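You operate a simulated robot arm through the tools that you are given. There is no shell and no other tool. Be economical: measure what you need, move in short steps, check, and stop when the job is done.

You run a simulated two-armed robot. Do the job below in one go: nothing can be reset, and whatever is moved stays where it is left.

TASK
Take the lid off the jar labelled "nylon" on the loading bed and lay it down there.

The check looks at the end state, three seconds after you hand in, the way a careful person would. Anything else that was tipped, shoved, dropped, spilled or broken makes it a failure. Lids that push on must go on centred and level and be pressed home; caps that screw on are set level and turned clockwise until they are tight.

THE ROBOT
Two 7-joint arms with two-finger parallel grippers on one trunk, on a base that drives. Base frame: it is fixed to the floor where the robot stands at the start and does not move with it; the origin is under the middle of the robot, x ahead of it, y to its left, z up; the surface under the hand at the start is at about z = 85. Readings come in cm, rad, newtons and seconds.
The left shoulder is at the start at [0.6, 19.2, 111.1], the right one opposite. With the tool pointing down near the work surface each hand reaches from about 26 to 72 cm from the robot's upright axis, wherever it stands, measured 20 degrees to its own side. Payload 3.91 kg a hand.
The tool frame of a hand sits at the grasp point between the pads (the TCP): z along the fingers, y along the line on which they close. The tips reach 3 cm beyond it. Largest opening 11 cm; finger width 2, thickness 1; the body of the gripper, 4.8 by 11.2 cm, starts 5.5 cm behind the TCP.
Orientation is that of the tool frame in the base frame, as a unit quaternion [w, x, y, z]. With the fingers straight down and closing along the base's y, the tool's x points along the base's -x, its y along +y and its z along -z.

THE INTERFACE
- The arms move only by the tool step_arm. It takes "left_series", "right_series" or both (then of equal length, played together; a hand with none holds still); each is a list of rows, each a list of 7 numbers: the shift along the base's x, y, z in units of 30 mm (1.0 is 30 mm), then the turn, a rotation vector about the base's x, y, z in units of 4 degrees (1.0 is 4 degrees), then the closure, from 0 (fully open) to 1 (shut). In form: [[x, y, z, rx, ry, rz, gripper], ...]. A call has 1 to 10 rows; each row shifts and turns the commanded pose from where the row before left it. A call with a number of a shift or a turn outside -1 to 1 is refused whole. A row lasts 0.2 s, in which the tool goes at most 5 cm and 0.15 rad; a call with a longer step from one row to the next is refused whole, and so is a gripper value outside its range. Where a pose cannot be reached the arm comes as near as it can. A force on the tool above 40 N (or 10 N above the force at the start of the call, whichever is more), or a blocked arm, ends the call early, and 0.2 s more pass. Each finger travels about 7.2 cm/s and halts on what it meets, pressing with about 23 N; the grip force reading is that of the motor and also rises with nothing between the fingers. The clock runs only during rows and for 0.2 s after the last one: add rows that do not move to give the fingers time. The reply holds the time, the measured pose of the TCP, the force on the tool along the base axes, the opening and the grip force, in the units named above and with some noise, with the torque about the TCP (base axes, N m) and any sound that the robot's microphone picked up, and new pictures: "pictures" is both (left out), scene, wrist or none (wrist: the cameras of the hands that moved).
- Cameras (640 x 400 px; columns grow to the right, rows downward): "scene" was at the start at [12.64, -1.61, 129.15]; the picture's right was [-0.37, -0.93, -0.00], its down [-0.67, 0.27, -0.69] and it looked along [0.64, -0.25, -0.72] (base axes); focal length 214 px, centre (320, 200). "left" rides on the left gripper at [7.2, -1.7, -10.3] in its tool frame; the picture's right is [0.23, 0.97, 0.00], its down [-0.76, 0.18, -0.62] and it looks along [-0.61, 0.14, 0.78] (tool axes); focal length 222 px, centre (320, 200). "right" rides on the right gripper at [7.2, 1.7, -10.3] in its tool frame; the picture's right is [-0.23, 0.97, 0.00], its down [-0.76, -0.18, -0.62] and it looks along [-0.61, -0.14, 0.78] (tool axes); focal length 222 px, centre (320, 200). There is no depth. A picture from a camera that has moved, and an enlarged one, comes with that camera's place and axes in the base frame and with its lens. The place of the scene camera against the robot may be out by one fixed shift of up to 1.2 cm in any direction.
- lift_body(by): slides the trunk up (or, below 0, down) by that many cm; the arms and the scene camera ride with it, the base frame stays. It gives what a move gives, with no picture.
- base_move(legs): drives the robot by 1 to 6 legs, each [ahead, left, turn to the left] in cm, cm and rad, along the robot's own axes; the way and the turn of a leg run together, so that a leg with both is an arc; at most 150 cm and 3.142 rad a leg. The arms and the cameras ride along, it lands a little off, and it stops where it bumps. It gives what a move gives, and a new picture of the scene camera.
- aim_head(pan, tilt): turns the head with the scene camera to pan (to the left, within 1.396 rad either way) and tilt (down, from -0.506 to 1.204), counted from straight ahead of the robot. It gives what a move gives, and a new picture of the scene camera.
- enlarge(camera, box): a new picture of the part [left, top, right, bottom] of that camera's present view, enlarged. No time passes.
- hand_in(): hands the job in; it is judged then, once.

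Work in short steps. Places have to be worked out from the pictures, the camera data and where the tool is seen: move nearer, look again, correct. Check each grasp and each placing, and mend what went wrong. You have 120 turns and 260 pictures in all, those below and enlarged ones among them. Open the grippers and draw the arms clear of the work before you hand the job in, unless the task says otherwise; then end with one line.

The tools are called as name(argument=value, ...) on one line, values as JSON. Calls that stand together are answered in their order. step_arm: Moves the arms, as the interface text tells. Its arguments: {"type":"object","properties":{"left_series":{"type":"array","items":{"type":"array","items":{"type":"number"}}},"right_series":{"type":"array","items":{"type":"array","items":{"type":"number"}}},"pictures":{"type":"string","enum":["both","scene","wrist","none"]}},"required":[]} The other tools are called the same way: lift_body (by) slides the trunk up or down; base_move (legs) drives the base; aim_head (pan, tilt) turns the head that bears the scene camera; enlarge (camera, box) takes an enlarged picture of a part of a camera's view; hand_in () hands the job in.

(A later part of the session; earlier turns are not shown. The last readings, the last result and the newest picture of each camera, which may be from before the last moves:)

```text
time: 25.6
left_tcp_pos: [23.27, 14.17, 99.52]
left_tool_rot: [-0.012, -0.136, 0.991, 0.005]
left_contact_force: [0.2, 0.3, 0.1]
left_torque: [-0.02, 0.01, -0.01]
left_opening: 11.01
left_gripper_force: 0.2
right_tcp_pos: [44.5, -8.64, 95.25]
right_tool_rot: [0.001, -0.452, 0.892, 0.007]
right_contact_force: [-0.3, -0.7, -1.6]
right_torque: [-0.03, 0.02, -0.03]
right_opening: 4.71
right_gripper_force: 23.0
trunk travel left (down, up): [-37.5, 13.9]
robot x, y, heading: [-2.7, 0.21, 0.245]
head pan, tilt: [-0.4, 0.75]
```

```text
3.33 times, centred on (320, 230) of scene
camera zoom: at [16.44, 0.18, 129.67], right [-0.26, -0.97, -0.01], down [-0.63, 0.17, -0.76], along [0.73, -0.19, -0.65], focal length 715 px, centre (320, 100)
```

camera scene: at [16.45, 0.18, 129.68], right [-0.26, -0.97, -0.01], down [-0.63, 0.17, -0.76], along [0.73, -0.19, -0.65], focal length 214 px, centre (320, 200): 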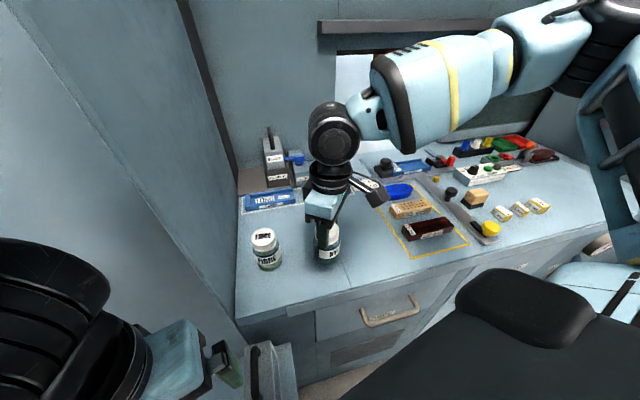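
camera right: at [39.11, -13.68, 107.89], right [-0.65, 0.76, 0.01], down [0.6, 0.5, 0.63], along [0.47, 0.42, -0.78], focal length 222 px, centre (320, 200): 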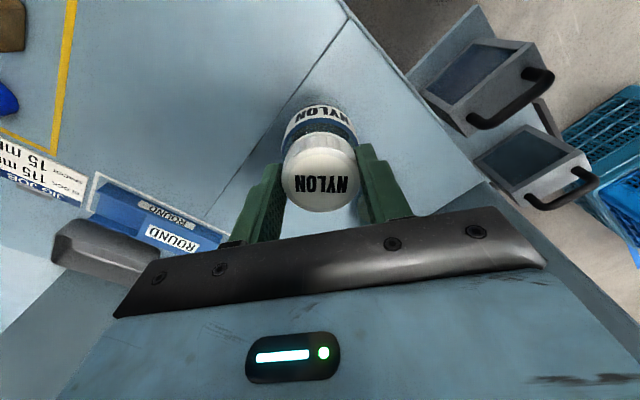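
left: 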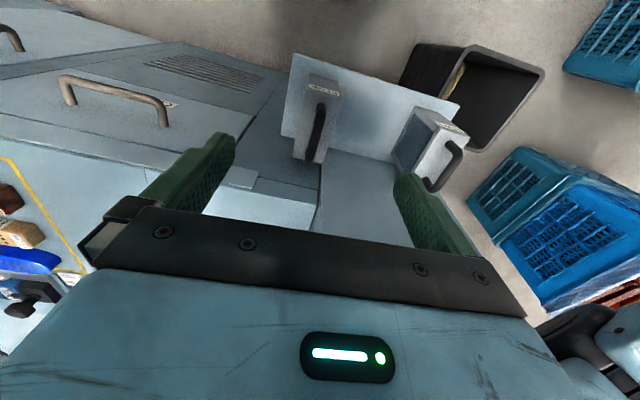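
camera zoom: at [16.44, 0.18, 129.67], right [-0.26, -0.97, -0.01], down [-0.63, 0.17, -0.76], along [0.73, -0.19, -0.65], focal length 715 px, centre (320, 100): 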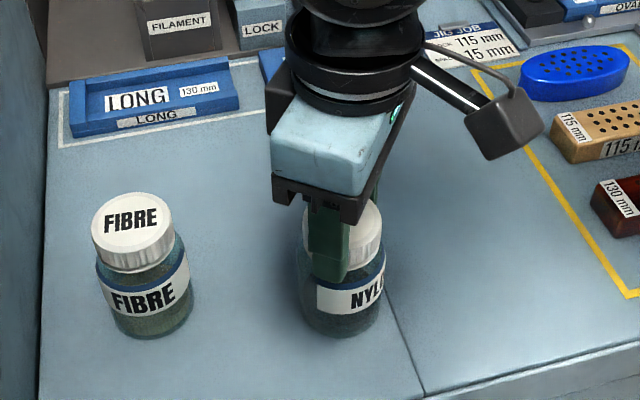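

Force still reads about -1.6 N, so I ease the jar down a bit more, while the left hand begins to yaw and pitch forward (fingers pointing toward the jar).

step_arm(right_series=[[0, 0, -0.04, 0, 0, 0, 0.75], [0, 0, -0.04, 0, 0, 0, 0.75], [0, 0, 0, 0, 0, 0, 0.75], [0, 0, 0, 0, 0, 0, 0.75], [0, 0, 0, 0, 0, 0, 0.75], [0, 0, 0, 0, 0, 0, 0.75], [0, 0, 0, 0, 0, 0, 0.75], [0, 0, 0, 0, 0, 0, 0.75], [0, 0, 0, 0, 0, 0, 0.75], [0, 0, 0, 0, 0, 0, 0.75]], left_series=[[0.16, -0.3, 0, 0.235, -0.97, -1, 0], [0.16, -0.3, 0, 0.167, -0.986, -1, 0], [0.16, -0.3, 0, 0.098, -0.995, -1, 0], [0.16, -0.3, 0, 0.028, -1, -1, 0], [0.16, -0.3, 0, -0.04, -1, -1, 0], [0.16, -0.3, 0, -0.11, -0.99, -1, 0], [0.16, -0.3, 0, -0.18, -0.98, -1, 0], [0.16, -0.3, 0, -0.25, -0.97, -1, 0], [0.16, -0.3, 0, -0.316, -0.95, -1, 0], [0.16, -0.3, 0, -0.38, -0.92, -1, 0]], pictures="scene")

```text
time: 27.8
left_tcp_pos: [29.24, 5.27, 99.38]
left_tool_rot: [0.321, 0.186, 0.927, -0.057]
left_contact_force: [0.2, -0.3, -1.2]
left_torque: [0.03, 0.0, -0.01]
left_opening: 11.0
left_gripper_force: 0.0
right_tcp_pos: [44.61, -8.45, 95.21]
right_tool_rot: [0.002, -0.453, 0.892, 0.006]
right_contact_force: [3.6, 1.3, 25.3]
right_torque: [0.15, -0.33, -0.02]
right_opening: 4.71
right_gripper_force: 23.3
trunk travel left (down, up): [-37.5, 13.9]
robot x, y, heading: [-2.76, 0.39, 0.246]
head pan, tilt: [-0.4, 0.75]
camera scene: at [16.33, 0.22, 129.65], right [-0.26, -0.97, -0.01], down [-0.63, 0.17, -0.75], along [0.73, -0.19, -0.66], focal length 214 px, centre (320, 200)
```

scene: 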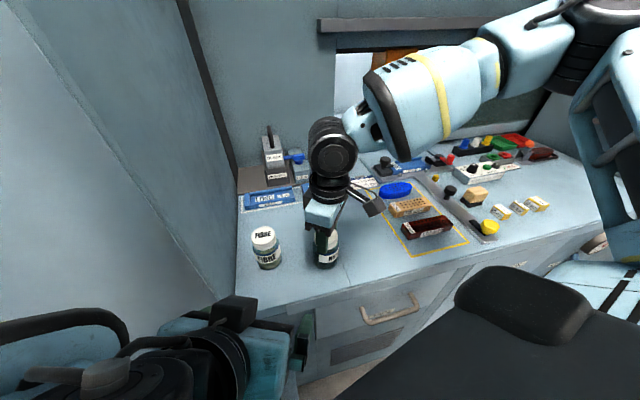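

The right hand now presses ~25 N, so I relieve it slightly. The left hand continues to pitch and moves toward its pre-grasp place.

step_arm(right_series=[[0, 0, 0.03, 0, 0, 0, 0.75], [0, 0, 0.02, 0, 0, 0, 0.75], [0, 0, 0, 0, 0, 0, 0.75], [0, 0, 0, 0, 0, 0, 0.75], [0, 0, 0, 0, 0, 0, 0.75], [0, 0, 0, 0, 0, 0, 0.75], [0, 0, 0, 0, 0, 0, 0.75]], left_series=[[0.2, -0.35, -0.2, -0.42, -0.9, 0, 0], [0.2, -0.35, -0.2, -0.42, -0.9, 0, 0], [0.2, -0.35, -0.2, -0.42, -0.9, 0, 0], [0.2, -0.35, -0.2, -0.42, -0.9, 0, 0], [0.2, -0.35, -0.2, -0.42, -0.9, 0, 0], [0.2, -0.35, -0.2, -0.42, -0.9, 0, 0], [0, 0, 0, -0.35, -0.75, 0, 0]], pictures="both")

```text
time: 29.4
left_tcp_pos: [31.73, -1.0, 95.84]
left_tool_rot: [0.532, 0.177, 0.821, -0.111]
left_contact_force: [-0.1, -0.4, 0.1]
left_torque: [-0.03, 0.03, -0.01]
left_opening: 11.01
left_gripper_force: 0.1
right_tcp_pos: [44.46, -8.68, 95.21]
right_tool_rot: [0.0, -0.452, 0.892, 0.006]
right_contact_force: [-1.1, 2.3, 3.2]
right_torque: [0.09, 0.1, 0.01]
right_opening: 4.72
right_gripper_force: 22.7
trunk travel left (down, up): [-37.5, 13.9]
robot x, y, heading: [-2.97, 0.27, 0.252]
head pan, tilt: [-0.4, 0.75]
camera scene: at [16.36, 0.2, 129.64], right [-0.26, -0.97, -0.01], down [-0.63, 0.17, -0.75], along [0.73, -0.19, -0.66], focal length 214 px, centre (320, 200)
camera right: at [39.02, -13.7, 105.62], right [-0.65, 0.76, 0.01], down [0.6, 0.5, 0.62], along [0.47, 0.41, -0.78], focal length 222 px, centre (320, 200)
camera left: at [19.52, 2.39, 93.48], right [0.31, 0.93, -0.2], down [-0.16, 0.26, 0.95], along [0.94, -0.27, 0.23], focal length 222 px, centre (320, 200)
```

scene: 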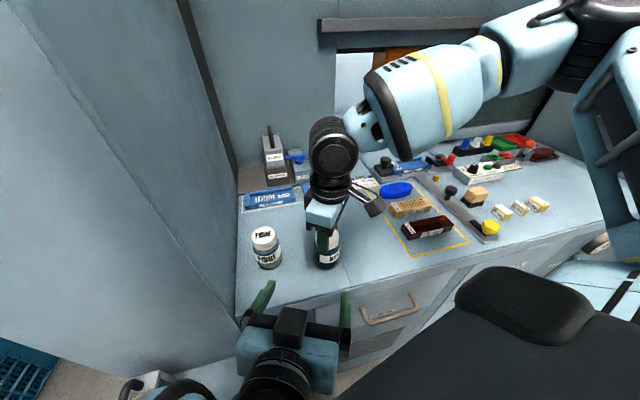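
right: 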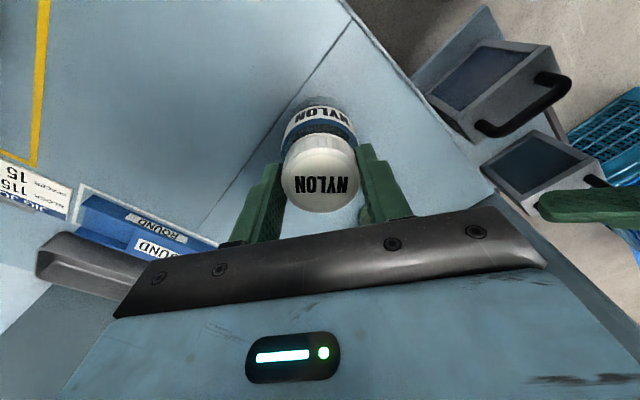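
left: 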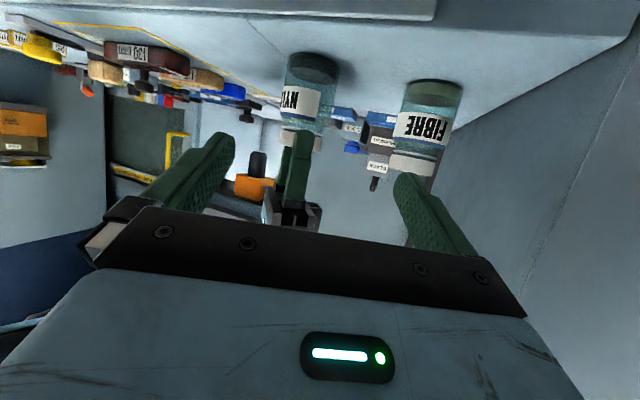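

The left hand is level across its closing axis, pitched 24° down. Jar bottom is at z≈85.5 and cap bottom at z≈91.8. I move to the pre-grasp point (35, -4.5, 89).

step_arm(left_series=[[0.36, -0.39, -0.76, 0, 0, 0, 0], [0.36, -0.39, -0.76, 0, 0, 0, 0], [0.36, -0.39, -0.76, 0, 0, 0, 0], [0, 0, 0, 0, 0, 0, 0]], pictures="both")

```text
time: 30.4
left_tcp_pos: [34.84, -4.52, 89.01]
left_tool_rot: [0.531, 0.177, 0.821, -0.111]
left_contact_force: [0.2, 0.3, -0.2]
left_torque: [-0.01, 0.02, 0.01]
left_opening: 11.02
left_gripper_force: 0.0
right_tcp_pos: [44.59, -8.71, 95.2]
right_tool_rot: [0.0, -0.453, 0.892, 0.007]
right_contact_force: [-0.5, -1.3, -0.4]
right_torque: [-0.11, 0.03, -0.03]
right_opening: 4.71
right_gripper_force: 23.1
trunk travel left (down, up): [-37.5, 13.9]
robot x, y, heading: [-2.81, -0.05, 0.248]
head pan, tilt: [-0.4, 0.75]
camera scene: at [16.37, 0.19, 129.63], right [-0.25, -0.97, -0.01], down [-0.63, 0.17, -0.75], along [0.73, -0.19, -0.66], focal length 214 px, centre (320, 200)
camera left: at [22.73, -1.13, 86.62], right [0.31, 0.93, -0.2], down [-0.16, 0.26, 0.95], along [0.94, -0.27, 0.23], focal length 222 px, centre (320, 200)
```

scene: 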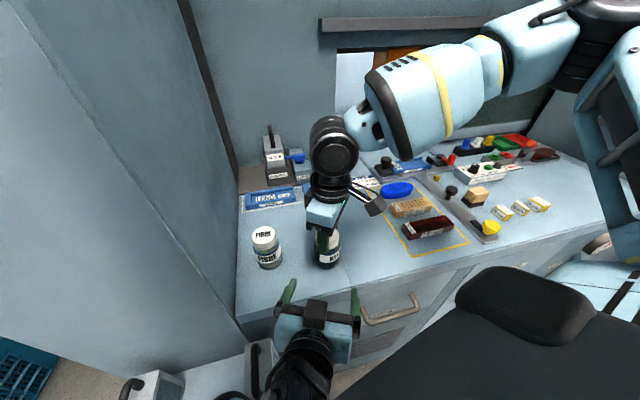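
left: 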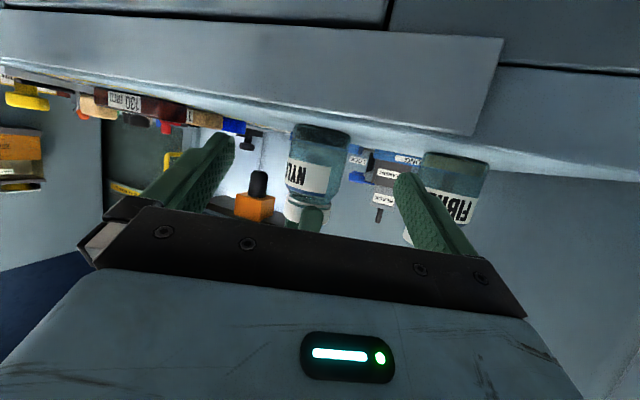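

Jar is centred between the left fingers (lateral offset ~0.1 cm). I advance along the approach direction.

step_arm(left_series=[[0.56, -0.242, 0, 0, 0, 0, 0], [0.56, -0.242, 0, 0, 0, 0, 0], [0.56, -0.242, 0, 0, 0, 0, 0], [0.56, -0.242, 0, 0, 0, 0, 0], [0.56, -0.242, 0, 0, 0, 0, 0], [0, 0, 0, 0, 0, 0, 0]], pictures="both")

enlarge(camera="scene", box=[240, 190, 400, 310])

```text
time: 31.8
left_tcp_pos: [43.29, -8.18, 89.05]
left_tool_rot: [0.531, 0.177, 0.821, -0.111]
left_contact_force: [0.1, -0.9, -0.2]
left_torque: [0.02, -0.03, 0.0]
left_opening: 11.02
left_gripper_force: 0.0
right_tcp_pos: [44.51, -8.75, 95.28]
right_tool_rot: [0.0, -0.452, 0.892, 0.007]
right_contact_force: [1.2, 0.5, -0.3]
right_torque: [-0.02, -0.03, -0.02]
right_opening: 4.71
right_gripper_force: 22.6
trunk travel left (down, up): [-37.5, 13.9]
robot x, y, heading: [-2.53, -0.08, 0.248]
head pan, tilt: [-0.4, 0.75]
camera scene: at [16.37, 0.19, 129.63], right [-0.25, -0.97, -0.01], down [-0.64, 0.17, -0.75], along [0.73, -0.19, -0.66], focal length 214 px, centre (320, 200)
camera left: at [31.13, -4.76, 86.69], right [0.31, 0.93, -0.2], down [-0.16, 0.26, 0.95], along [0.94, -0.27, 0.23], focal length 222 px, centre (320, 200)
```

scene: 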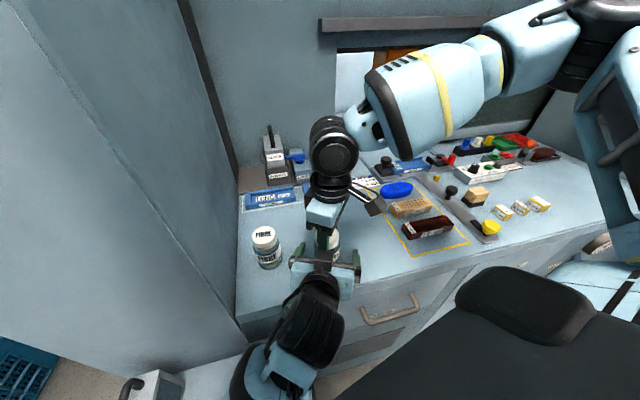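
left: 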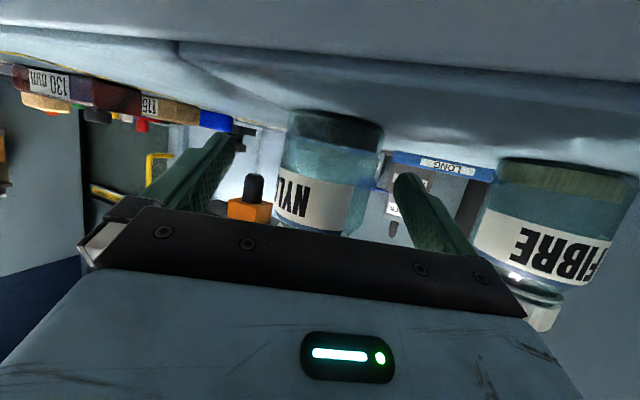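

```text
3.33 times, centred on (320, 250) of scene
camera zoom: at [16.37, 0.19, 129.63], right [-0.25, -0.97, -0.01], down [-0.64, 0.17, -0.75], along [0.73, -0.19, -0.66], focal length 715 px, centre (320, 33)
```

zoom: 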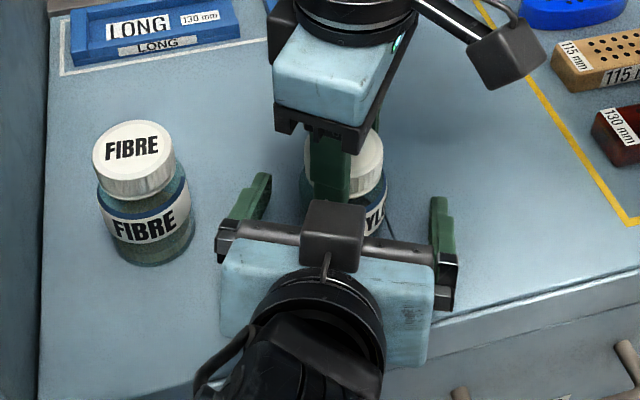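

The left fingers straddle the jar body with room. I close the left gripper gradually.

step_arm(left_series=[[0, 0, 0, 0, 0, 0, 0.25], [0, 0, 0, 0, 0, 0, 0.4], [0, 0, 0, 0, 0, 0, 0.45], [0, 0, 0, 0, 0, 0, 0.5], [0, 0, 0, 0, 0, 0, 0.55], [0, 0, 0, 0, 0, 0, 0.6], [0, 0, 0, 0, 0, 0, 0.7]], pictures="wrist")

enlarge(camera="scene", box=[240, 190, 400, 310])

```text
time: 33.4
left_tcp_pos: [43.41, -8.01, 89.04]
left_tool_rot: [0.531, 0.175, 0.822, -0.109]
left_contact_force: [8.2, 21.8, 0.2]
left_torque: [-0.67, 0.17, 0.34]
left_opening: 5.73
left_gripper_force: 23.6
right_tcp_pos: [44.5, -8.78, 95.16]
right_tool_rot: [-0.001, -0.453, 0.891, 0.006]
right_contact_force: [-6.5, -22.3, 2.4]
right_torque: [-0.54, 0.15, -0.06]
right_opening: 4.72
right_gripper_force: 23.5
trunk travel left (down, up): [-37.5, 13.9]
robot x, y, heading: [-2.73, -0.36, 0.249]
head pan, tilt: [-0.4, 0.75]
camera left: at [31.2, -4.64, 86.67], right [0.31, 0.93, -0.2], down [-0.16, 0.26, 0.95], along [0.94, -0.26, 0.23], focal length 222 px, centre (320, 200)
```

left: 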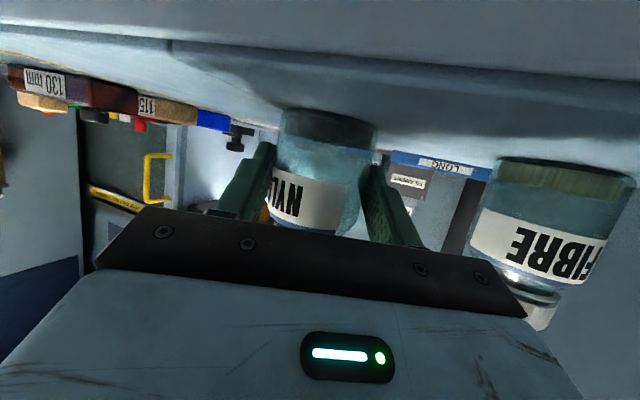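

```text
3.33 times, centred on (320, 250) of scene
camera zoom: at [16.35, 0.2, 129.63], right [-0.25, -0.97, -0.01], down [-0.64, 0.17, -0.75], along [0.73, -0.19, -0.66], focal length 715 px, centre (320, 33)
```

zoom: 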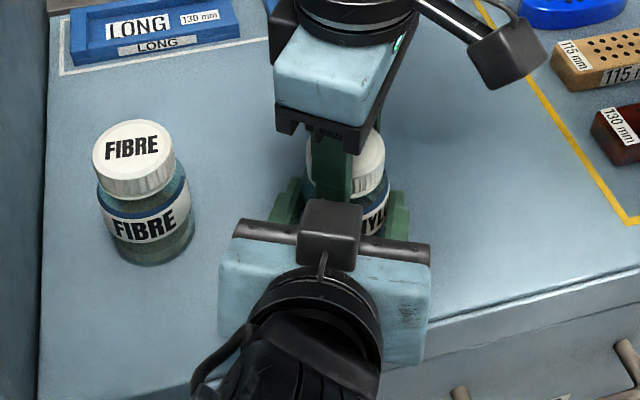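

The body is held (5.73 cm). A ~23 N sideways load remains from the small misalignment; I shift the left hand slightly to relieve it.

step_arm(left_series=[[0.03, 0.06, 0, 0, 0, 0, 0.75], [0, 0, 0, 0, 0, 0, 0.75]], pictures="none")

```text
time: 34.0
left_tcp_pos: [43.41, -8.06, 89.09]
left_tool_rot: [0.53, 0.178, 0.821, -0.113]
left_contact_force: [6.8, 16.0, 1.6]
left_torque: [-0.59, 0.28, 0.27]
left_opening: 5.75
left_gripper_force: 22.9
right_tcp_pos: [44.51, -8.75, 95.28]
right_tool_rot: [-0.001, -0.452, 0.892, 0.006]
right_contact_force: [-8.1, -17.2, 0.3]
right_torque: [-0.47, 0.17, 0.04]
right_opening: 4.71
right_gripper_force: 22.6
trunk travel left (down, up): [-37.5, 13.9]
robot x, y, heading: [-2.21, -0.05, 0.246]
head pan, tilt: [-0.4, 0.75]
```

Some load remains; one more small shift, then a first counterclockwise twist of the cap.

step_arm(left_series=[[0.05, 0.12, 0, 0, 0, 0, 0.75], [0, 0, 0, 0, 0, 0, 0.75], [0, 0, 0, 0, 0, 0, 0.75], [0, 0, 0, 0, 0, 0, 0.75], [0, 0, 0, 0, 0, 0, 0.75], [0, 0, 0, 0, 0, 0, 0.75]], right_series=[[0, 0, 0, 0, 0, 0, 0.75], [0, 0, 0, 0, 0, 1, 0.75], [0, 0, 0, 0, 0, 1, 0.75], [0, 0, 0, 0, 0, 1, 0.75], [0, 0, 0, 0, 0, 1, 0.75], [0, 0, 0, 0, 0, 1, 0.75]], pictures="wrist")

enlarge(camera="right", box=[192, 70, 448, 230])

```text
time: 35.4
left_tcp_pos: [43.45, -7.74, 89.07]
left_tool_rot: [0.531, 0.179, 0.82, -0.114]
left_contact_force: [-5.6, -9.0, -0.4]
left_torque: [-0.08, -0.12, -0.13]
left_opening: 5.72
left_gripper_force: 22.9
right_tcp_pos: [44.58, -8.65, 95.31]
right_tool_rot: [0.002, -0.601, 0.799, 0.006]
right_contact_force: [5.4, 9.2, -0.9]
right_torque: [0.66, -0.22, -0.01]
right_opening: 4.7
right_gripper_force: 23.0
trunk travel left (down, up): [-37.5, 13.9]
robot x, y, heading: [-2.87, -0.35, 0.241]
head pan, tilt: [-0.4, 0.75]
camera right: at [41.15, -15.27, 105.68], right [-0.87, 0.49, 0.01], down [0.38, 0.67, 0.63], along [0.3, 0.55, -0.78], focal length 222 px, centre (320, 200)
camera left: at [31.31, -4.3, 86.68], right [0.32, 0.93, -0.2], down [-0.16, 0.26, 0.95], along [0.93, -0.27, 0.23], focal length 222 px, centre (320, 200)
```

right: 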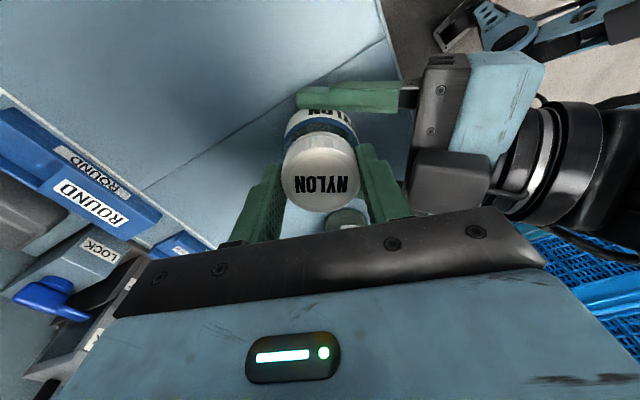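
left: 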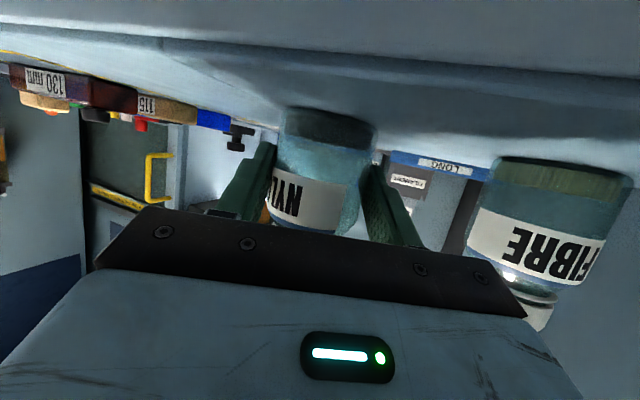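

```text
2.50 times, centred on (320, 150) of right
camera zoom: at [41.15, -15.27, 105.68], right [-0.87, 0.49, 0.01], down [0.38, 0.67, 0.63], along [0.3, 0.55, -0.78], focal length 555 px, centre (320, 325)
```

zoom: 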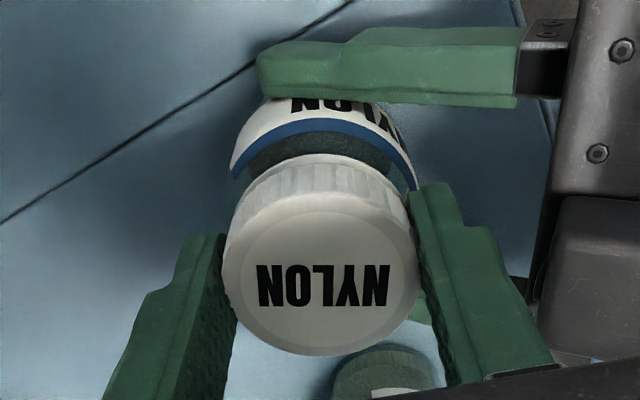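

The cap is turning relative to the body (body label stays put in the left view). I continue counterclockwise.

step_arm(right_series=[[0, 0, 0.005, 0, 0, 1, 0.75], [0, 0, 0.005, 0, 0, 1, 0.75], [0, 0, 0.005, 0, 0, 1, 0.75], [0, 0, 0.005, 0, 0, 1, 0.75], [0, 0, 0.005, 0, 0, 1, 0.75], [0, 0, 0.005, 0, 0, 1, 0.75], [0, 0, 0.005, 0, 0, 1, 0.75], [0, 0, 0.005, 0, 0, 1, 0.75], [0, 0, 0.005, 0, 0, 1, 0.75], [0, 0, 0.005, 0, 0, 1, 0.75]], pictures="wrist")

enlarge(camera="scene", box=[240, 190, 400, 310])

```text
time: 37.6
left_tcp_pos: [43.41, -7.84, 89.07]
left_tool_rot: [0.53, 0.179, 0.821, -0.112]
left_contact_force: [-13.9, -16.8, -0.9]
left_torque: [0.47, -0.35, -0.24]
left_opening: 5.73
left_gripper_force: 22.5
right_tcp_pos: [44.53, -8.71, 95.4]
right_tool_rot: [0.0, 0.838, -0.545, -0.004]
right_contact_force: [14.4, 17.0, 0.0]
right_torque: [0.6, -0.51, -0.05]
right_opening: 4.71
right_gripper_force: 23.7
trunk travel left (down, up): [-37.5, 13.9]
robot x, y, heading: [-2.59, -0.25, 0.252]
head pan, tilt: [-0.4, 0.75]
camera right: at [46.09, -16.03, 105.76], right [-0.98, -0.19, 0.0], down [-0.14, 0.76, 0.63], along [-0.12, 0.62, -0.78], focal length 222 px, centre (320, 200)
```

right: 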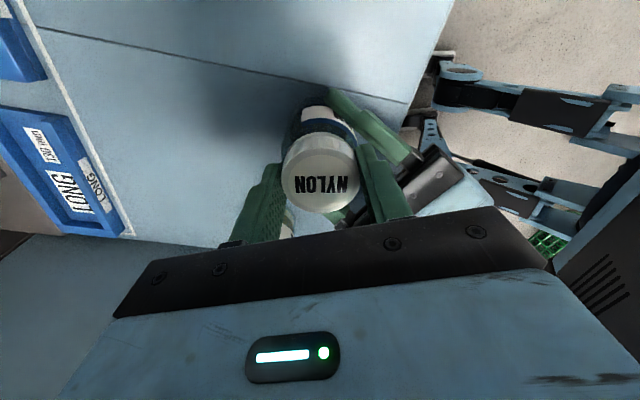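

```text
3.33 times, centred on (320, 250) of scene
camera zoom: at [16.35, 0.19, 129.62], right [-0.25, -0.97, -0.01], down [-0.64, 0.17, -0.75], along [0.73, -0.19, -0.66], focal length 715 px, centre (320, 33)
```

zoom: 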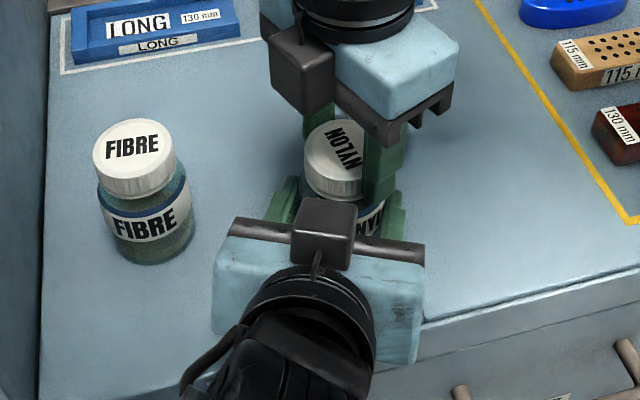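

Turned 60° so far; side load ~22 N between hands, which I relieve by a small left shift, continuing the twist.

step_arm(left_series=[[-0.05, -0.06, 0, 0, 0, 0, 0.75], [0, 0, 0, 0, 0, 0, 0.75], [0, 0, 0, 0, 0, 0, 0.75], [0, 0, 0, 0, 0, 0, 0.75], [0, 0, 0, 0, 0, 0, 0.75], [0, 0, 0, 0, 0, 0, 0.75], [0, 0, 0, 0, 0, 0, 0.75], [0, 0, 0, 0, 0, 0, 0.75], [0, 0, 0, 0, 0, 0, 0.75], [0, 0, 0, 0, 0, 0, 0.75]], right_series=[[0, 0, 0.005, 0, 0, 1, 0.75], [0, 0, 0.005, 0, 0, 1, 0.75], [0, 0, 0.005, 0, 0, 1, 0.75], [0, 0, 0.005, 0, 0, 1, 0.75], [0, 0, 0.005, 0, 0, 1, 0.75], [0, 0, 0.005, 0, 0, 1, 0.75], [0, 0, 0.005, 0, 0, 1, 0.75], [0, 0, 0.005, 0, 0, 1, 0.75], [0, 0, 0.005, 0, 0, 1, 0.75], [0, 0, 0.005, 0, 0, 1, 0.75]], pictures="none")

enlarge(camera="right", box=[192, 70, 448, 230])

enlarge(camera="scene", box=[240, 190, 400, 310])

```text
time: 39.8
left_tcp_pos: [43.43, -7.95, 88.96]
left_tool_rot: [0.53, 0.179, 0.821, -0.113]
left_contact_force: [-12.9, -14.4, 1.1]
left_torque: [0.5, -0.29, -0.23]
left_opening: 5.72
left_gripper_force: 23.0
right_tcp_pos: [44.56, -8.67, 95.41]
right_tool_rot: [0.0, 0.974, -0.226, 0.0]
right_contact_force: [13.9, 15.7, -1.8]
right_torque: [0.46, -0.55, -0.04]
right_opening: 4.71
right_gripper_force: 23.1
trunk travel left (down, up): [-37.5, 13.9]
robot x, y, heading: [-2.75, 0.08, 0.245]
head pan, tilt: [-0.4, 0.75]
```

```text
2.50 times, centred on (320, 150) of right
camera zoom: at [50.42, -13.38, 105.91], right [-0.63, -0.77, 0.0], down [-0.6, 0.49, 0.62], along [-0.48, 0.39, -0.78], focal length 555 px, centre (320, 325)
```

zoom: 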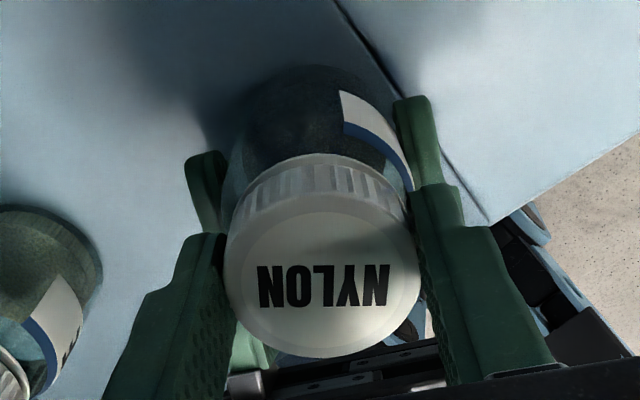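

```text
3.33 times, centred on (320, 250) of scene
camera zoom: at [16.35, 0.19, 129.61], right [-0.25, -0.97, -0.01], down [-0.64, 0.17, -0.75], along [0.73, -0.19, -0.66], focal length 715 px, centre (320, 33)
```

zoom: 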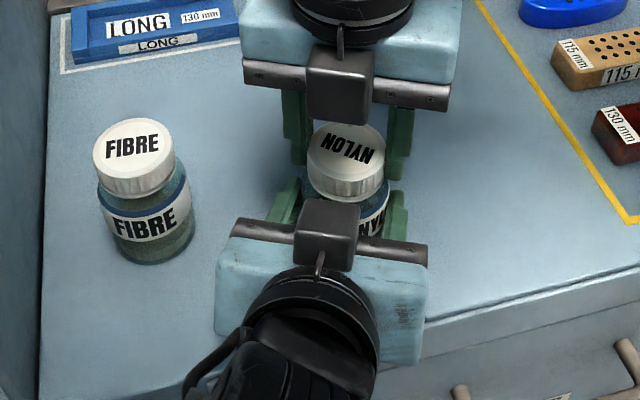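

100° turned. I continue and relieve the side load a bit more.

step_arm(left_series=[[-0.06, -0.06, 0, 0, 0, 0, 0.75], [0, 0, 0, 0, 0, 0, 0.75], [0, 0, 0, 0, 0, 0, 0.75], [0, 0, 0, 0, 0, 0, 0.75], [0, 0, 0, 0, 0, 0, 0.75], [0, 0, 0, 0, 0, 0, 0.75], [0, 0, 0, 0, 0, 0, 0.75], [0, 0, 0, 0, 0, 0, 0.75], [0, 0, 0, 0, 0, 0, 0.75], [0, 0, 0, 0, 0, 0, 0.75]], right_series=[[0, 0, 0.01, 0, 0, 1, 0.75], [0, 0, 0.01, 0, 0, 1, 0.75], [0, 0, 0.01, 0, 0, 1, 0.75], [0, 0, 0.01, 0, 0, 1, 0.75], [0, 0, 0.01, 0, 0, 1, 0.75], [0, 0, 0.01, 0, 0, 1, 0.75], [0, 0, 0.01, 0, 0, 1, 0.75], [0, 0, 0.01, 0, 0, 1, 0.75], [0, 0, 0.01, 0, 0, 1, 0.75], [0, 0, 0.01, 0, 0, 1, 0.75]], pictures="none")

enlarge(camera="right", box=[192, 70, 448, 230])

enlarge(camera="scene", box=[240, 190, 400, 310])

```text
time: 42.0
left_tcp_pos: [43.28, -8.04, 89.17]
left_tool_rot: [0.532, 0.177, 0.82, -0.112]
left_contact_force: [4.6, -17.0, 10.2]
left_torque: [0.68, 0.08, -0.14]
left_opening: 5.74
left_gripper_force: 23.2
right_tcp_pos: [44.49, -8.61, 95.82]
right_tool_rot: [0.002, 0.993, 0.121, 0.002]
right_contact_force: [-3.9, 17.5, -12.8]
right_torque: [0.46, 0.06, -0.09]
right_opening: 4.73
right_gripper_force: 22.5
trunk travel left (down, up): [-37.5, 13.9]
robot x, y, heading: [-2.38, -0.2, 0.244]
head pan, tilt: [-0.4, 0.75]
```

```text
2.50 times, centred on (320, 150) of right
camera zoom: at [52.0, -8.57, 106.19], right [0.01, -1.0, 0.0], down [-0.78, -0.01, 0.62], along [-0.62, -0.01, -0.78], focal length 555 px, centre (320, 325)
```

zoom: 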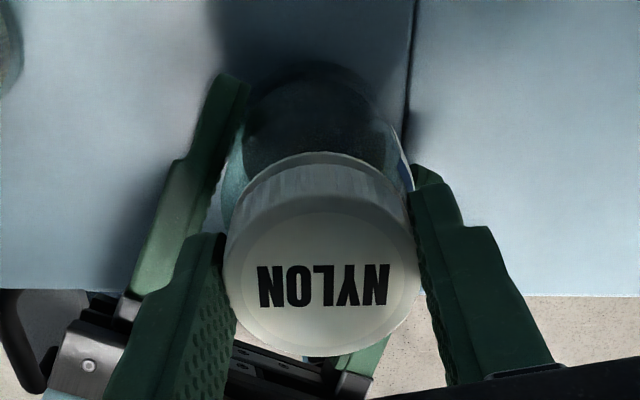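

```text
3.33 times, centred on (320, 250) of scene
camera zoom: at [16.35, 0.19, 129.61], right [-0.25, -0.97, -0.01], down [-0.64, 0.17, -0.75], along [0.73, -0.19, -0.66], focal length 715 px, centre (320, 33)
```

zoom: 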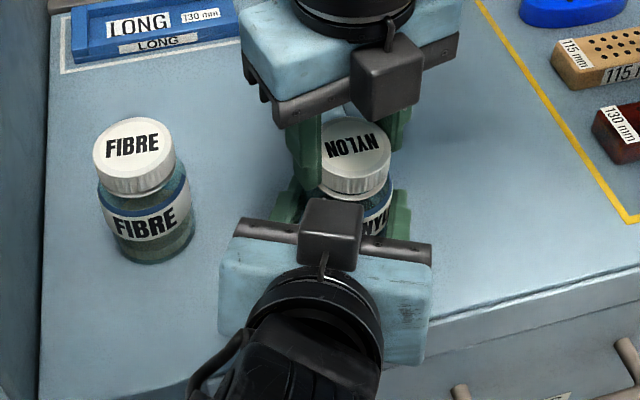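

140° turned; I've been pulling up a bit too fast (Fz -13 N). I keep twisting with no added lift, easing loads.

step_arm(left_series=[[0.02, -0.06, 0, 0, 0, 0, 0.75], [0, 0, 0, 0, 0, 0, 0.75], [0, 0, 0, 0, 0, 0, 0.75], [0, 0, 0, 0, 0, 0, 0.75], [0, 0, 0, 0, 0, 0, 0.75], [0, 0, 0, 0, 0, 0, 0.75], [0, 0, 0, 0, 0, 0, 0.75], [0, 0, 0, 0, 0, 0, 0.75], [0, 0, 0, 0, 0, 0, 0.75], [0, 0, 0, 0, 0, 0, 0.75]], right_series=[[0, 0, 0, 0, 0, 1, 0.75], [0, 0, 0, 0, 0, 1, 0.75], [0, 0, 0, 0, 0, 1, 0.75], [0, 0, 0, 0, 0, 1, 0.75], [0, 0, 0, 0, 0, 1, 0.75], [0, 0, 0, 0, 0, 1, 0.75], [0, 0, 0, 0, 0, 1, 0.75], [0, 0, 0, 0, 0, 1, 0.75], [0, 0, 0, 0, 0, 1, 0.75], [0, 0, 0, 0, 0, 1, 0.75]], pictures="none")

enlarge(camera="scene", box=[240, 190, 400, 310])

```text
time: 44.2
left_tcp_pos: [43.28, -8.31, 89.01]
left_tool_rot: [0.531, 0.178, 0.821, -0.112]
left_contact_force: [6.5, -13.6, 13.8]
left_torque: [0.43, 0.05, -0.1]
left_opening: 5.72
left_gripper_force: 23.2
right_tcp_pos: [44.57, -8.74, 95.82]
right_tool_rot: [0.002, 0.892, 0.453, 0.004]
right_contact_force: [-7.8, 12.8, -16.2]
right_torque: [0.33, 0.2, -0.06]
right_opening: 4.72
right_gripper_force: 23.0
trunk travel left (down, up): [-37.5, 13.9]
robot x, y, heading: [-2.69, -0.03, 0.247]
head pan, tilt: [-0.4, 0.75]
```

```text
3.33 times, centred on (320, 250) of scene
camera zoom: at [16.34, 0.19, 129.61], right [-0.25, -0.97, -0.01], down [-0.64, 0.17, -0.75], along [0.73, -0.19, -0.66], focal length 715 px, centre (320, 33)
```

zoom: 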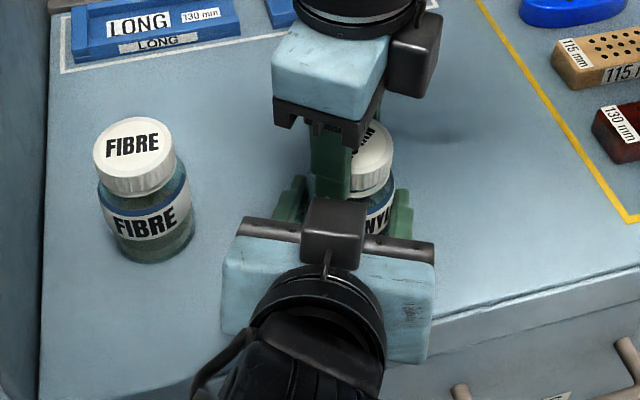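

180° turned; the thread still holds. I lower the right by a hair and keep turning.

step_arm(right_series=[[0, 0, -0.03, 0, 0, 1, 0.75], [0, 0, 0, 0, 0, 1, 0.75], [0, 0, 0, 0, 0, 1, 0.75], [0, 0, 0, 0, 0, 1, 0.75], [0, 0, 0, 0, 0, 1, 0.75], [0, 0, 0, 0, 0, 1, 0.75], [0, 0, 0, 0, 0, 1, 0.75], [0, 0, 0, 0, 0, 1, 0.75], [0, 0, 0, 0, 0, 1, 0.75], [0, 0, 0, 0, 0, 1, 0.75]], pictures="none")

enlarge(camera="scene", box=[240, 190, 400, 310])

```text
time: 45.9
left_tcp_pos: [43.36, -7.94, 88.77]
left_tool_rot: [0.528, 0.175, 0.824, -0.108]
left_contact_force: [-1.2, 4.5, 2.1]
left_torque: [0.16, 0.29, -0.04]
left_opening: 5.69
left_gripper_force: 23.1
right_tcp_pos: [43.72, -7.51, 95.76]
right_tool_rot: [0.007, 0.763, 0.646, 0.003]
right_contact_force: [0.9, -0.9, 5.7]
right_torque: [-0.03, -0.13, -0.01]
right_opening: 4.73
right_gripper_force: 22.7
right hand out of reach, approached as far as the arm can: row 6, 7, 8
trunk travel left (down, up): [-37.5, 13.9]
robot x, y, heading: [-2.71, -0.16, 0.249]
head pan, tilt: [-0.4, 0.75]
stopped in row 8 (right hand): the force on the tool passed its limit at 47 N (the readings are from after the stop); the commanded pose is now the measured one
```

```text
3.33 times, centred on (320, 250) of scene
camera zoom: at [16.33, 0.19, 129.61], right [-0.25, -0.97, -0.01], down [-0.64, 0.17, -0.75], along [0.73, -0.19, -0.66], focal length 715 px, centre (320, 33)
```

zoom: 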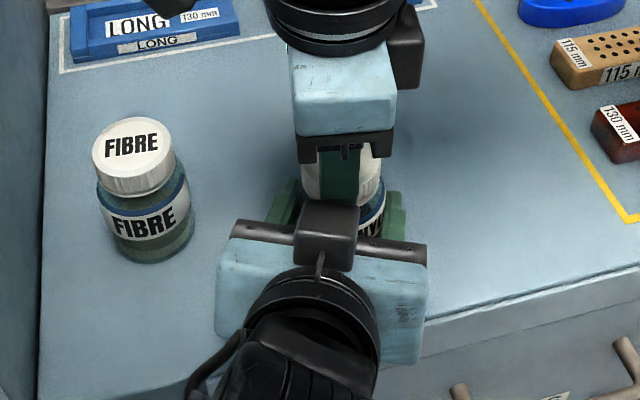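

The right wrist hit its joint limit at ~200° and shifted about 1.4 cm. I check the cap and jar in the wrist views.

enlarge(camera="right", box=[160, 50, 480, 250])

enlarge(camera="left", box=[160, 80, 480, 280])

```text
2.00 times, centred on (320, 150) of right
camera zoom: at [46.58, -0.59, 106.12], right [0.92, -0.38, 0.02], down [-0.31, -0.72, 0.62], along [-0.23, -0.58, -0.78], focal length 444 px, centre (320, 300)
```

zoom: 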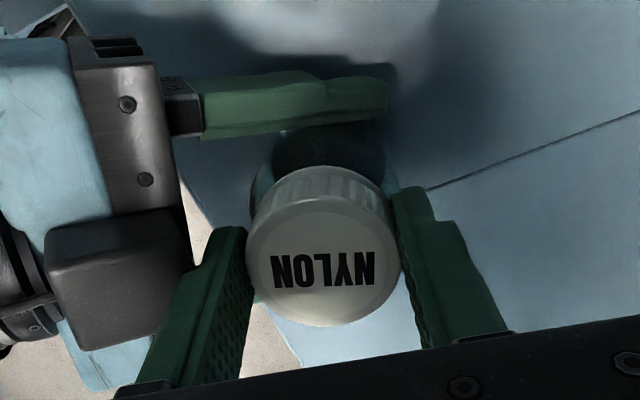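

```text
2.00 times, centred on (320, 180) of left
camera zoom: at [31.17, -4.5, 86.49], right [0.31, 0.93, -0.2], down [-0.16, 0.26, 0.95], along [0.94, -0.26, 0.23], focal length 444 px, centre (320, 240)
```

zoom: 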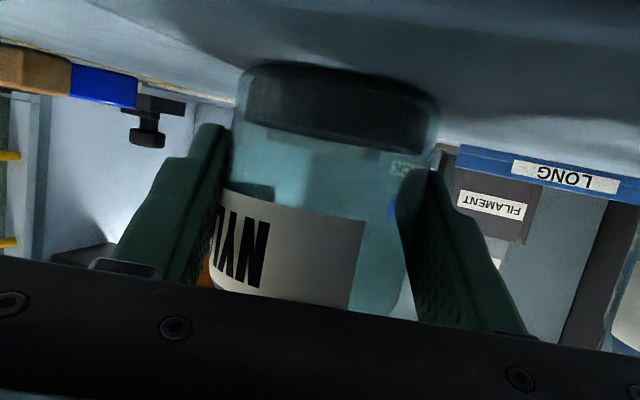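

The jar body is unmoved and upright in the left grip. I test whether the cap is free with a small 0.4 cm lift.

step_arm(right_series=[[0, 0, 0.07, 0, 0, 0, 0.75], [0, 0, 0.06, 0, 0, 0, 0.75], [0, 0, 0, 0, 0, 0, 0.75]], pictures="none")

```text
time: 46.7
left_tcp_pos: [43.42, -7.96, 88.95]
left_tool_rot: [0.529, 0.175, 0.823, -0.109]
left_contact_force: [-2.8, 3.9, 12.0]
left_torque: [-0.21, 0.13, 0.0]
left_opening: 5.68
left_gripper_force: 22.8
right_tcp_pos: [43.84, -7.45, 95.97]
right_tool_rot: [0.008, 0.763, 0.647, 0.001]
right_contact_force: [3.5, -3.8, -12.8]
right_torque: [-0.04, -0.38, 0.04]
right_opening: 4.74
right_gripper_force: 23.4
trunk travel left (down, up): [-37.5, 13.9]
robot x, y, heading: [-2.94, -0.07, 0.25]
head pan, tilt: [-0.4, 0.75]
```

Still threaded. I release the cap, raise the right hand and wind it back clockwise for another round.

step_arm(right_series=[[0, 0, -0.07, 0, 0, 0, 0.55], [0, 0, 0, 0, 0, 0, 0.3], [0, 0, 0, 0, 0, 0, 0.3], [0.15, -0.2, 0.5, 0, 0, -0.8, 0.3], [0.15, -0.2, 0.7, 0, 0, -1, 0.3], [0, 0, 0.9, 0, 0, -1, 0.3], [0, 0, 0, 0, 0, -1, 0.3], [0, 0, 0, 0, 0, -1, 0.3], [0, 0, 0, 0, 0, -1, 0.3], [0, 0, 0, 0, 0, -1, 0.3]], pictures="scene")

enlarge(camera="scene", box=[240, 190, 400, 310])

```text
time: 48.9
left_tcp_pos: [43.31, -7.89, 88.66]
left_tool_rot: [0.528, 0.175, 0.824, -0.108]
left_contact_force: [2.0, 3.5, 7.3]
left_torque: [0.14, 0.06, -0.05]
left_opening: 5.69
left_gripper_force: 23.1
right_tcp_pos: [44.58, -8.7, 102.02]
right_tool_rot: [0.006, 0.894, 0.449, 0.0]
right_contact_force: [-0.4, 0.4, 0.4]
right_torque: [-0.01, -0.03, -0.01]
right_opening: 7.69
right_gripper_force: 0.1
trunk travel left (down, up): [-37.5, 13.9]
robot x, y, heading: [-2.64, 0.12, 0.243]
head pan, tilt: [-0.4, 0.75]
camera scene: at [16.31, 0.21, 129.6], right [-0.25, -0.97, -0.01], down [-0.64, 0.17, -0.75], along [0.73, -0.19, -0.66], focal length 214 px, centre (320, 200)
```

scene: 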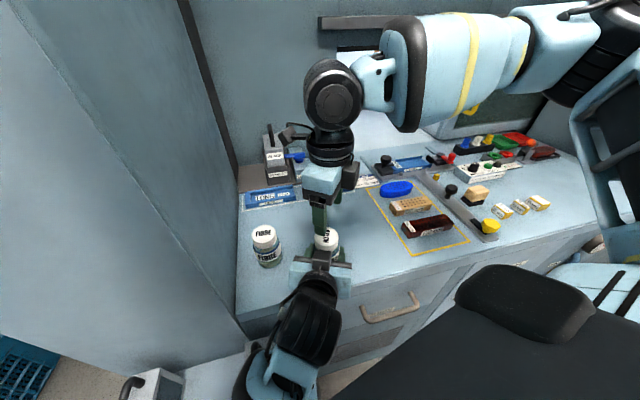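

```text
3.33 times, centred on (320, 250) of scene
camera zoom: at [16.31, 0.21, 129.6], right [-0.25, -0.97, -0.01], down [-0.64, 0.17, -0.75], along [0.73, -0.19, -0.66], focal length 715 px, centre (320, 33)
```

zoom: 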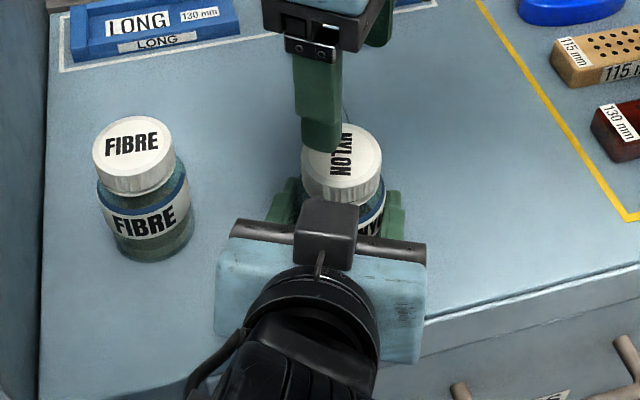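

Winding back clockwise above the cap.

step_arm(right_series=[[0, 0, 0, 0, 0, -1, 0.3], [0, 0, 0, 0, 0, -1, 0.3], [0, 0, 0, 0, 0, -1, 0.3], [0, 0, 0, 0, 0, -1, 0.3], [0, 0, 0, 0, 0, -1, 0.3], [0, 0, 0, 0, 0, -1, 0.3], [0, 0, 0, 0, 0, -1, 0.3], [0, 0, 0, 0, 0, -1, 0.3], [0, 0, 0, 0, 0, -1, 0.3], [0, 0, 0, 0, 0, -1, 0.3]], pictures="none")

step_arm(right_series=[[0, 0, 0, 0, 0, -1, 0.3], [0, 0, 0, 0, 0, -1, 0.3], [0, 0, 0, 0, 0, -1, 0.3], [0, 0, 0, 0, 0, -1, 0.3], [0, 0, 0, 0, 0, -1, 0.3], [0, 0, 0, 0, 0, -1, 0.3], [0, 0, 0, 0, 0, -1, 0.3], [0, 0, 0, 0, 0, -1, 0.3], [0, 0, 0, 0, 0, -1, 0.3], [0, 0, 0, 0, 0, -1, 0.3]], pictures="none")

step_arm(right_series=[[0, 0, 0, 0, 0, -1, 0.3], [0, 0, 0, 0, 0, -1, 0.3], [0, 0, 0, 0, 0, -1, 0.3], [0, 0, 0, 0, 0, -1, 0.3], [0, 0, 0, 0, 0, -1, 0.3], [0, 0, 0, 0, 0, -1, 0.3], [0, 0, 0, 0, 0, -1, 0.3], [0, 0, 0, 0, 0, -1, 0.3], [0, 0, 0, 0, 0, -1, 0.3], [0, 0, 0, 0, 0, -1, 0.3]], pictures="none")

step_arm(right_series=[[0, 0, 0, 0, 0, -1, 0.3], [0, 0, 0, 0, 0, -1, 0.3], [0, 0, 0, 0, 0, -1, 0.3], [0, 0, 0, 0, 0, -1, 0.3], [0, 0, 0, 0, 0, -1, 0.3], [0, 0, 0, 0, 0, -1, 0.3], [0, 0, 0, 0, 0, -1, 0.3], [0, 0, 0, 0, 0, -1, 0.3], [0, 0, 0, 0, 0, -1, 0.3], [0, 0, 0, 0, 0, -1, 0.3]], pictures="both")

enlarge(camera="right", box=[192, 70, 448, 230])

```text
time: 51.1
left_tcp_pos: [43.38, -7.76, 88.8]
left_tool_rot: [0.529, 0.174, 0.824, -0.108]
left_contact_force: [-0.9, 1.4, 2.2]
left_torque: [0.09, 0.07, 0.01]
left_opening: 5.65
left_gripper_force: 22.7
right_tcp_pos: [44.62, -8.66, 102.13]
right_tool_rot: [0.004, 0.993, 0.116, -0.004]
right_contact_force: [0.1, -0.3, 0.0]
right_torque: [-0.01, 0.0, 0.0]
right_opening: 7.71
right_gripper_force: 0.0
trunk travel left (down, up): [-37.5, 13.9]
robot x, y, heading: [-3.12, -0.09, 0.247]
head pan, tilt: [-0.4, 0.75]
```

```text
time: 53.3
left_tcp_pos: [43.37, -7.97, 88.8]
left_tool_rot: [0.528, 0.176, 0.823, -0.109]
left_contact_force: [-0.6, 0.1, -0.7]
left_torque: [0.04, 0.05, -0.04]
left_opening: 5.66
left_gripper_force: 22.6
right_tcp_pos: [44.61, -8.7, 102.04]
right_tool_rot: [0.001, 0.973, -0.231, -0.008]
right_contact_force: [0.1, 0.5, -0.1]
right_torque: [0.01, -0.01, -0.02]
right_opening: 7.71
right_gripper_force: 0.1
trunk travel left (down, up): [-37.5, 13.9]
robot x, y, heading: [-2.85, -0.12, 0.247]
head pan, tilt: [-0.4, 0.75]
```

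```text
time: 55.5
left_tcp_pos: [43.44, -7.82, 88.65]
left_tool_rot: [0.528, 0.175, 0.824, -0.108]
left_contact_force: [0.7, 0.4, -0.9]
left_torque: [0.0, 0.02, -0.01]
left_opening: 5.67
left_gripper_force: 22.5
right_tcp_pos: [44.57, -8.72, 102.12]
right_tool_rot: [0.0, 0.835, -0.55, -0.009]
right_contact_force: [-0.6, 0.4, 0.5]
right_torque: [-0.02, -0.01, 0.0]
right_opening: 7.72
right_gripper_force: 0.2
trunk travel left (down, up): [-37.5, 13.9]
robot x, y, heading: [-2.77, -0.17, 0.253]
head pan, tilt: [-0.4, 0.75]
```

```text
time: 57.7
left_tcp_pos: [43.39, -7.87, 88.82]
left_tool_rot: [0.528, 0.176, 0.824, -0.109]
left_contact_force: [-0.3, -0.5, -1.9]
left_torque: [-0.03, -0.04, -0.01]
left_opening: 5.67
left_gripper_force: 22.8
right_tcp_pos: [44.52, -8.67, 102.01]
right_tool_rot: [0.004, -0.597, 0.802, 0.011]
right_contact_force: [-0.2, 0.1, 0.5]
right_torque: [0.0, 0.01, -0.01]
right_opening: 7.69
right_gripper_force: 0.1
trunk travel left (down, up): [-37.5, 13.9]
robot x, y, heading: [-2.97, 0.32, 0.245]
head pan, tilt: [-0.4, 0.75]
camera scene: at [16.33, 0.19, 129.58], right [-0.25, -0.97, -0.01], down [-0.64, 0.17, -0.75], along [0.73, -0.18, -0.66], focal length 214 px, centre (320, 200)
camera right: at [41.1, -15.47, 112.4], right [-0.87, 0.5, 0.02], down [0.39, 0.66, 0.64], along [0.3, 0.56, -0.77], focal length 222 px, centre (320, 200)
```

scene: 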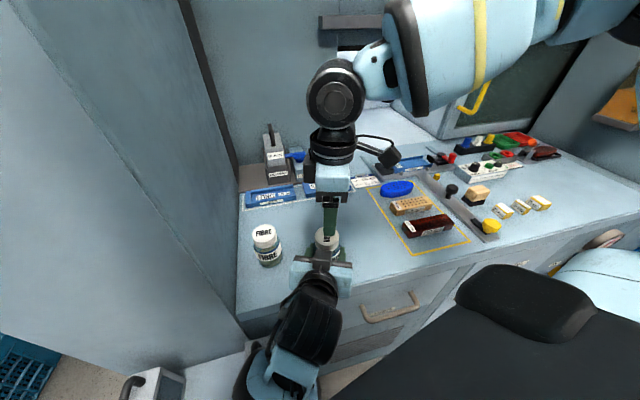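
right: 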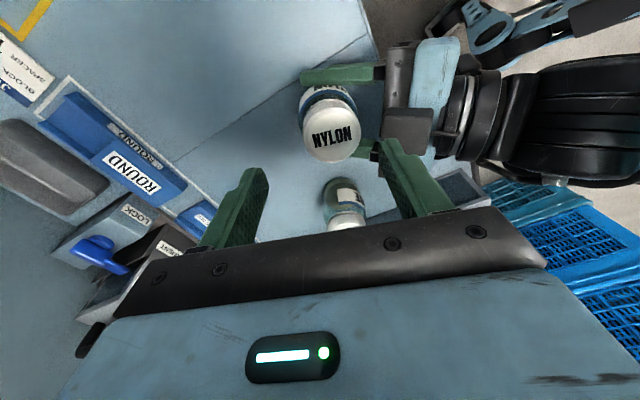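

```text
2.50 times, centred on (320, 150) of right
camera zoom: at [41.1, -15.47, 112.4], right [-0.87, 0.5, 0.02], down [0.39, 0.66, 0.64], along [0.3, 0.56, -0.77], focal length 555 px, centre (320, 325)
```

zoom: 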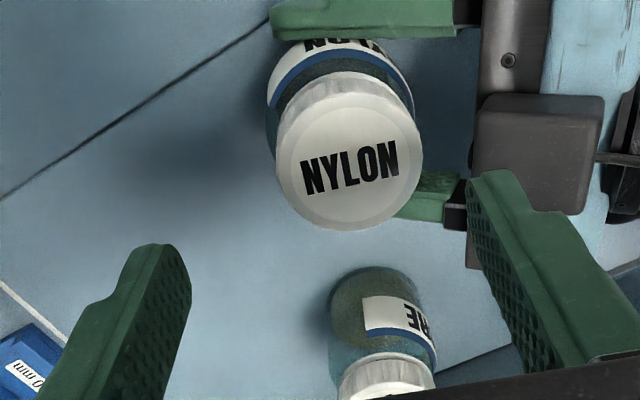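

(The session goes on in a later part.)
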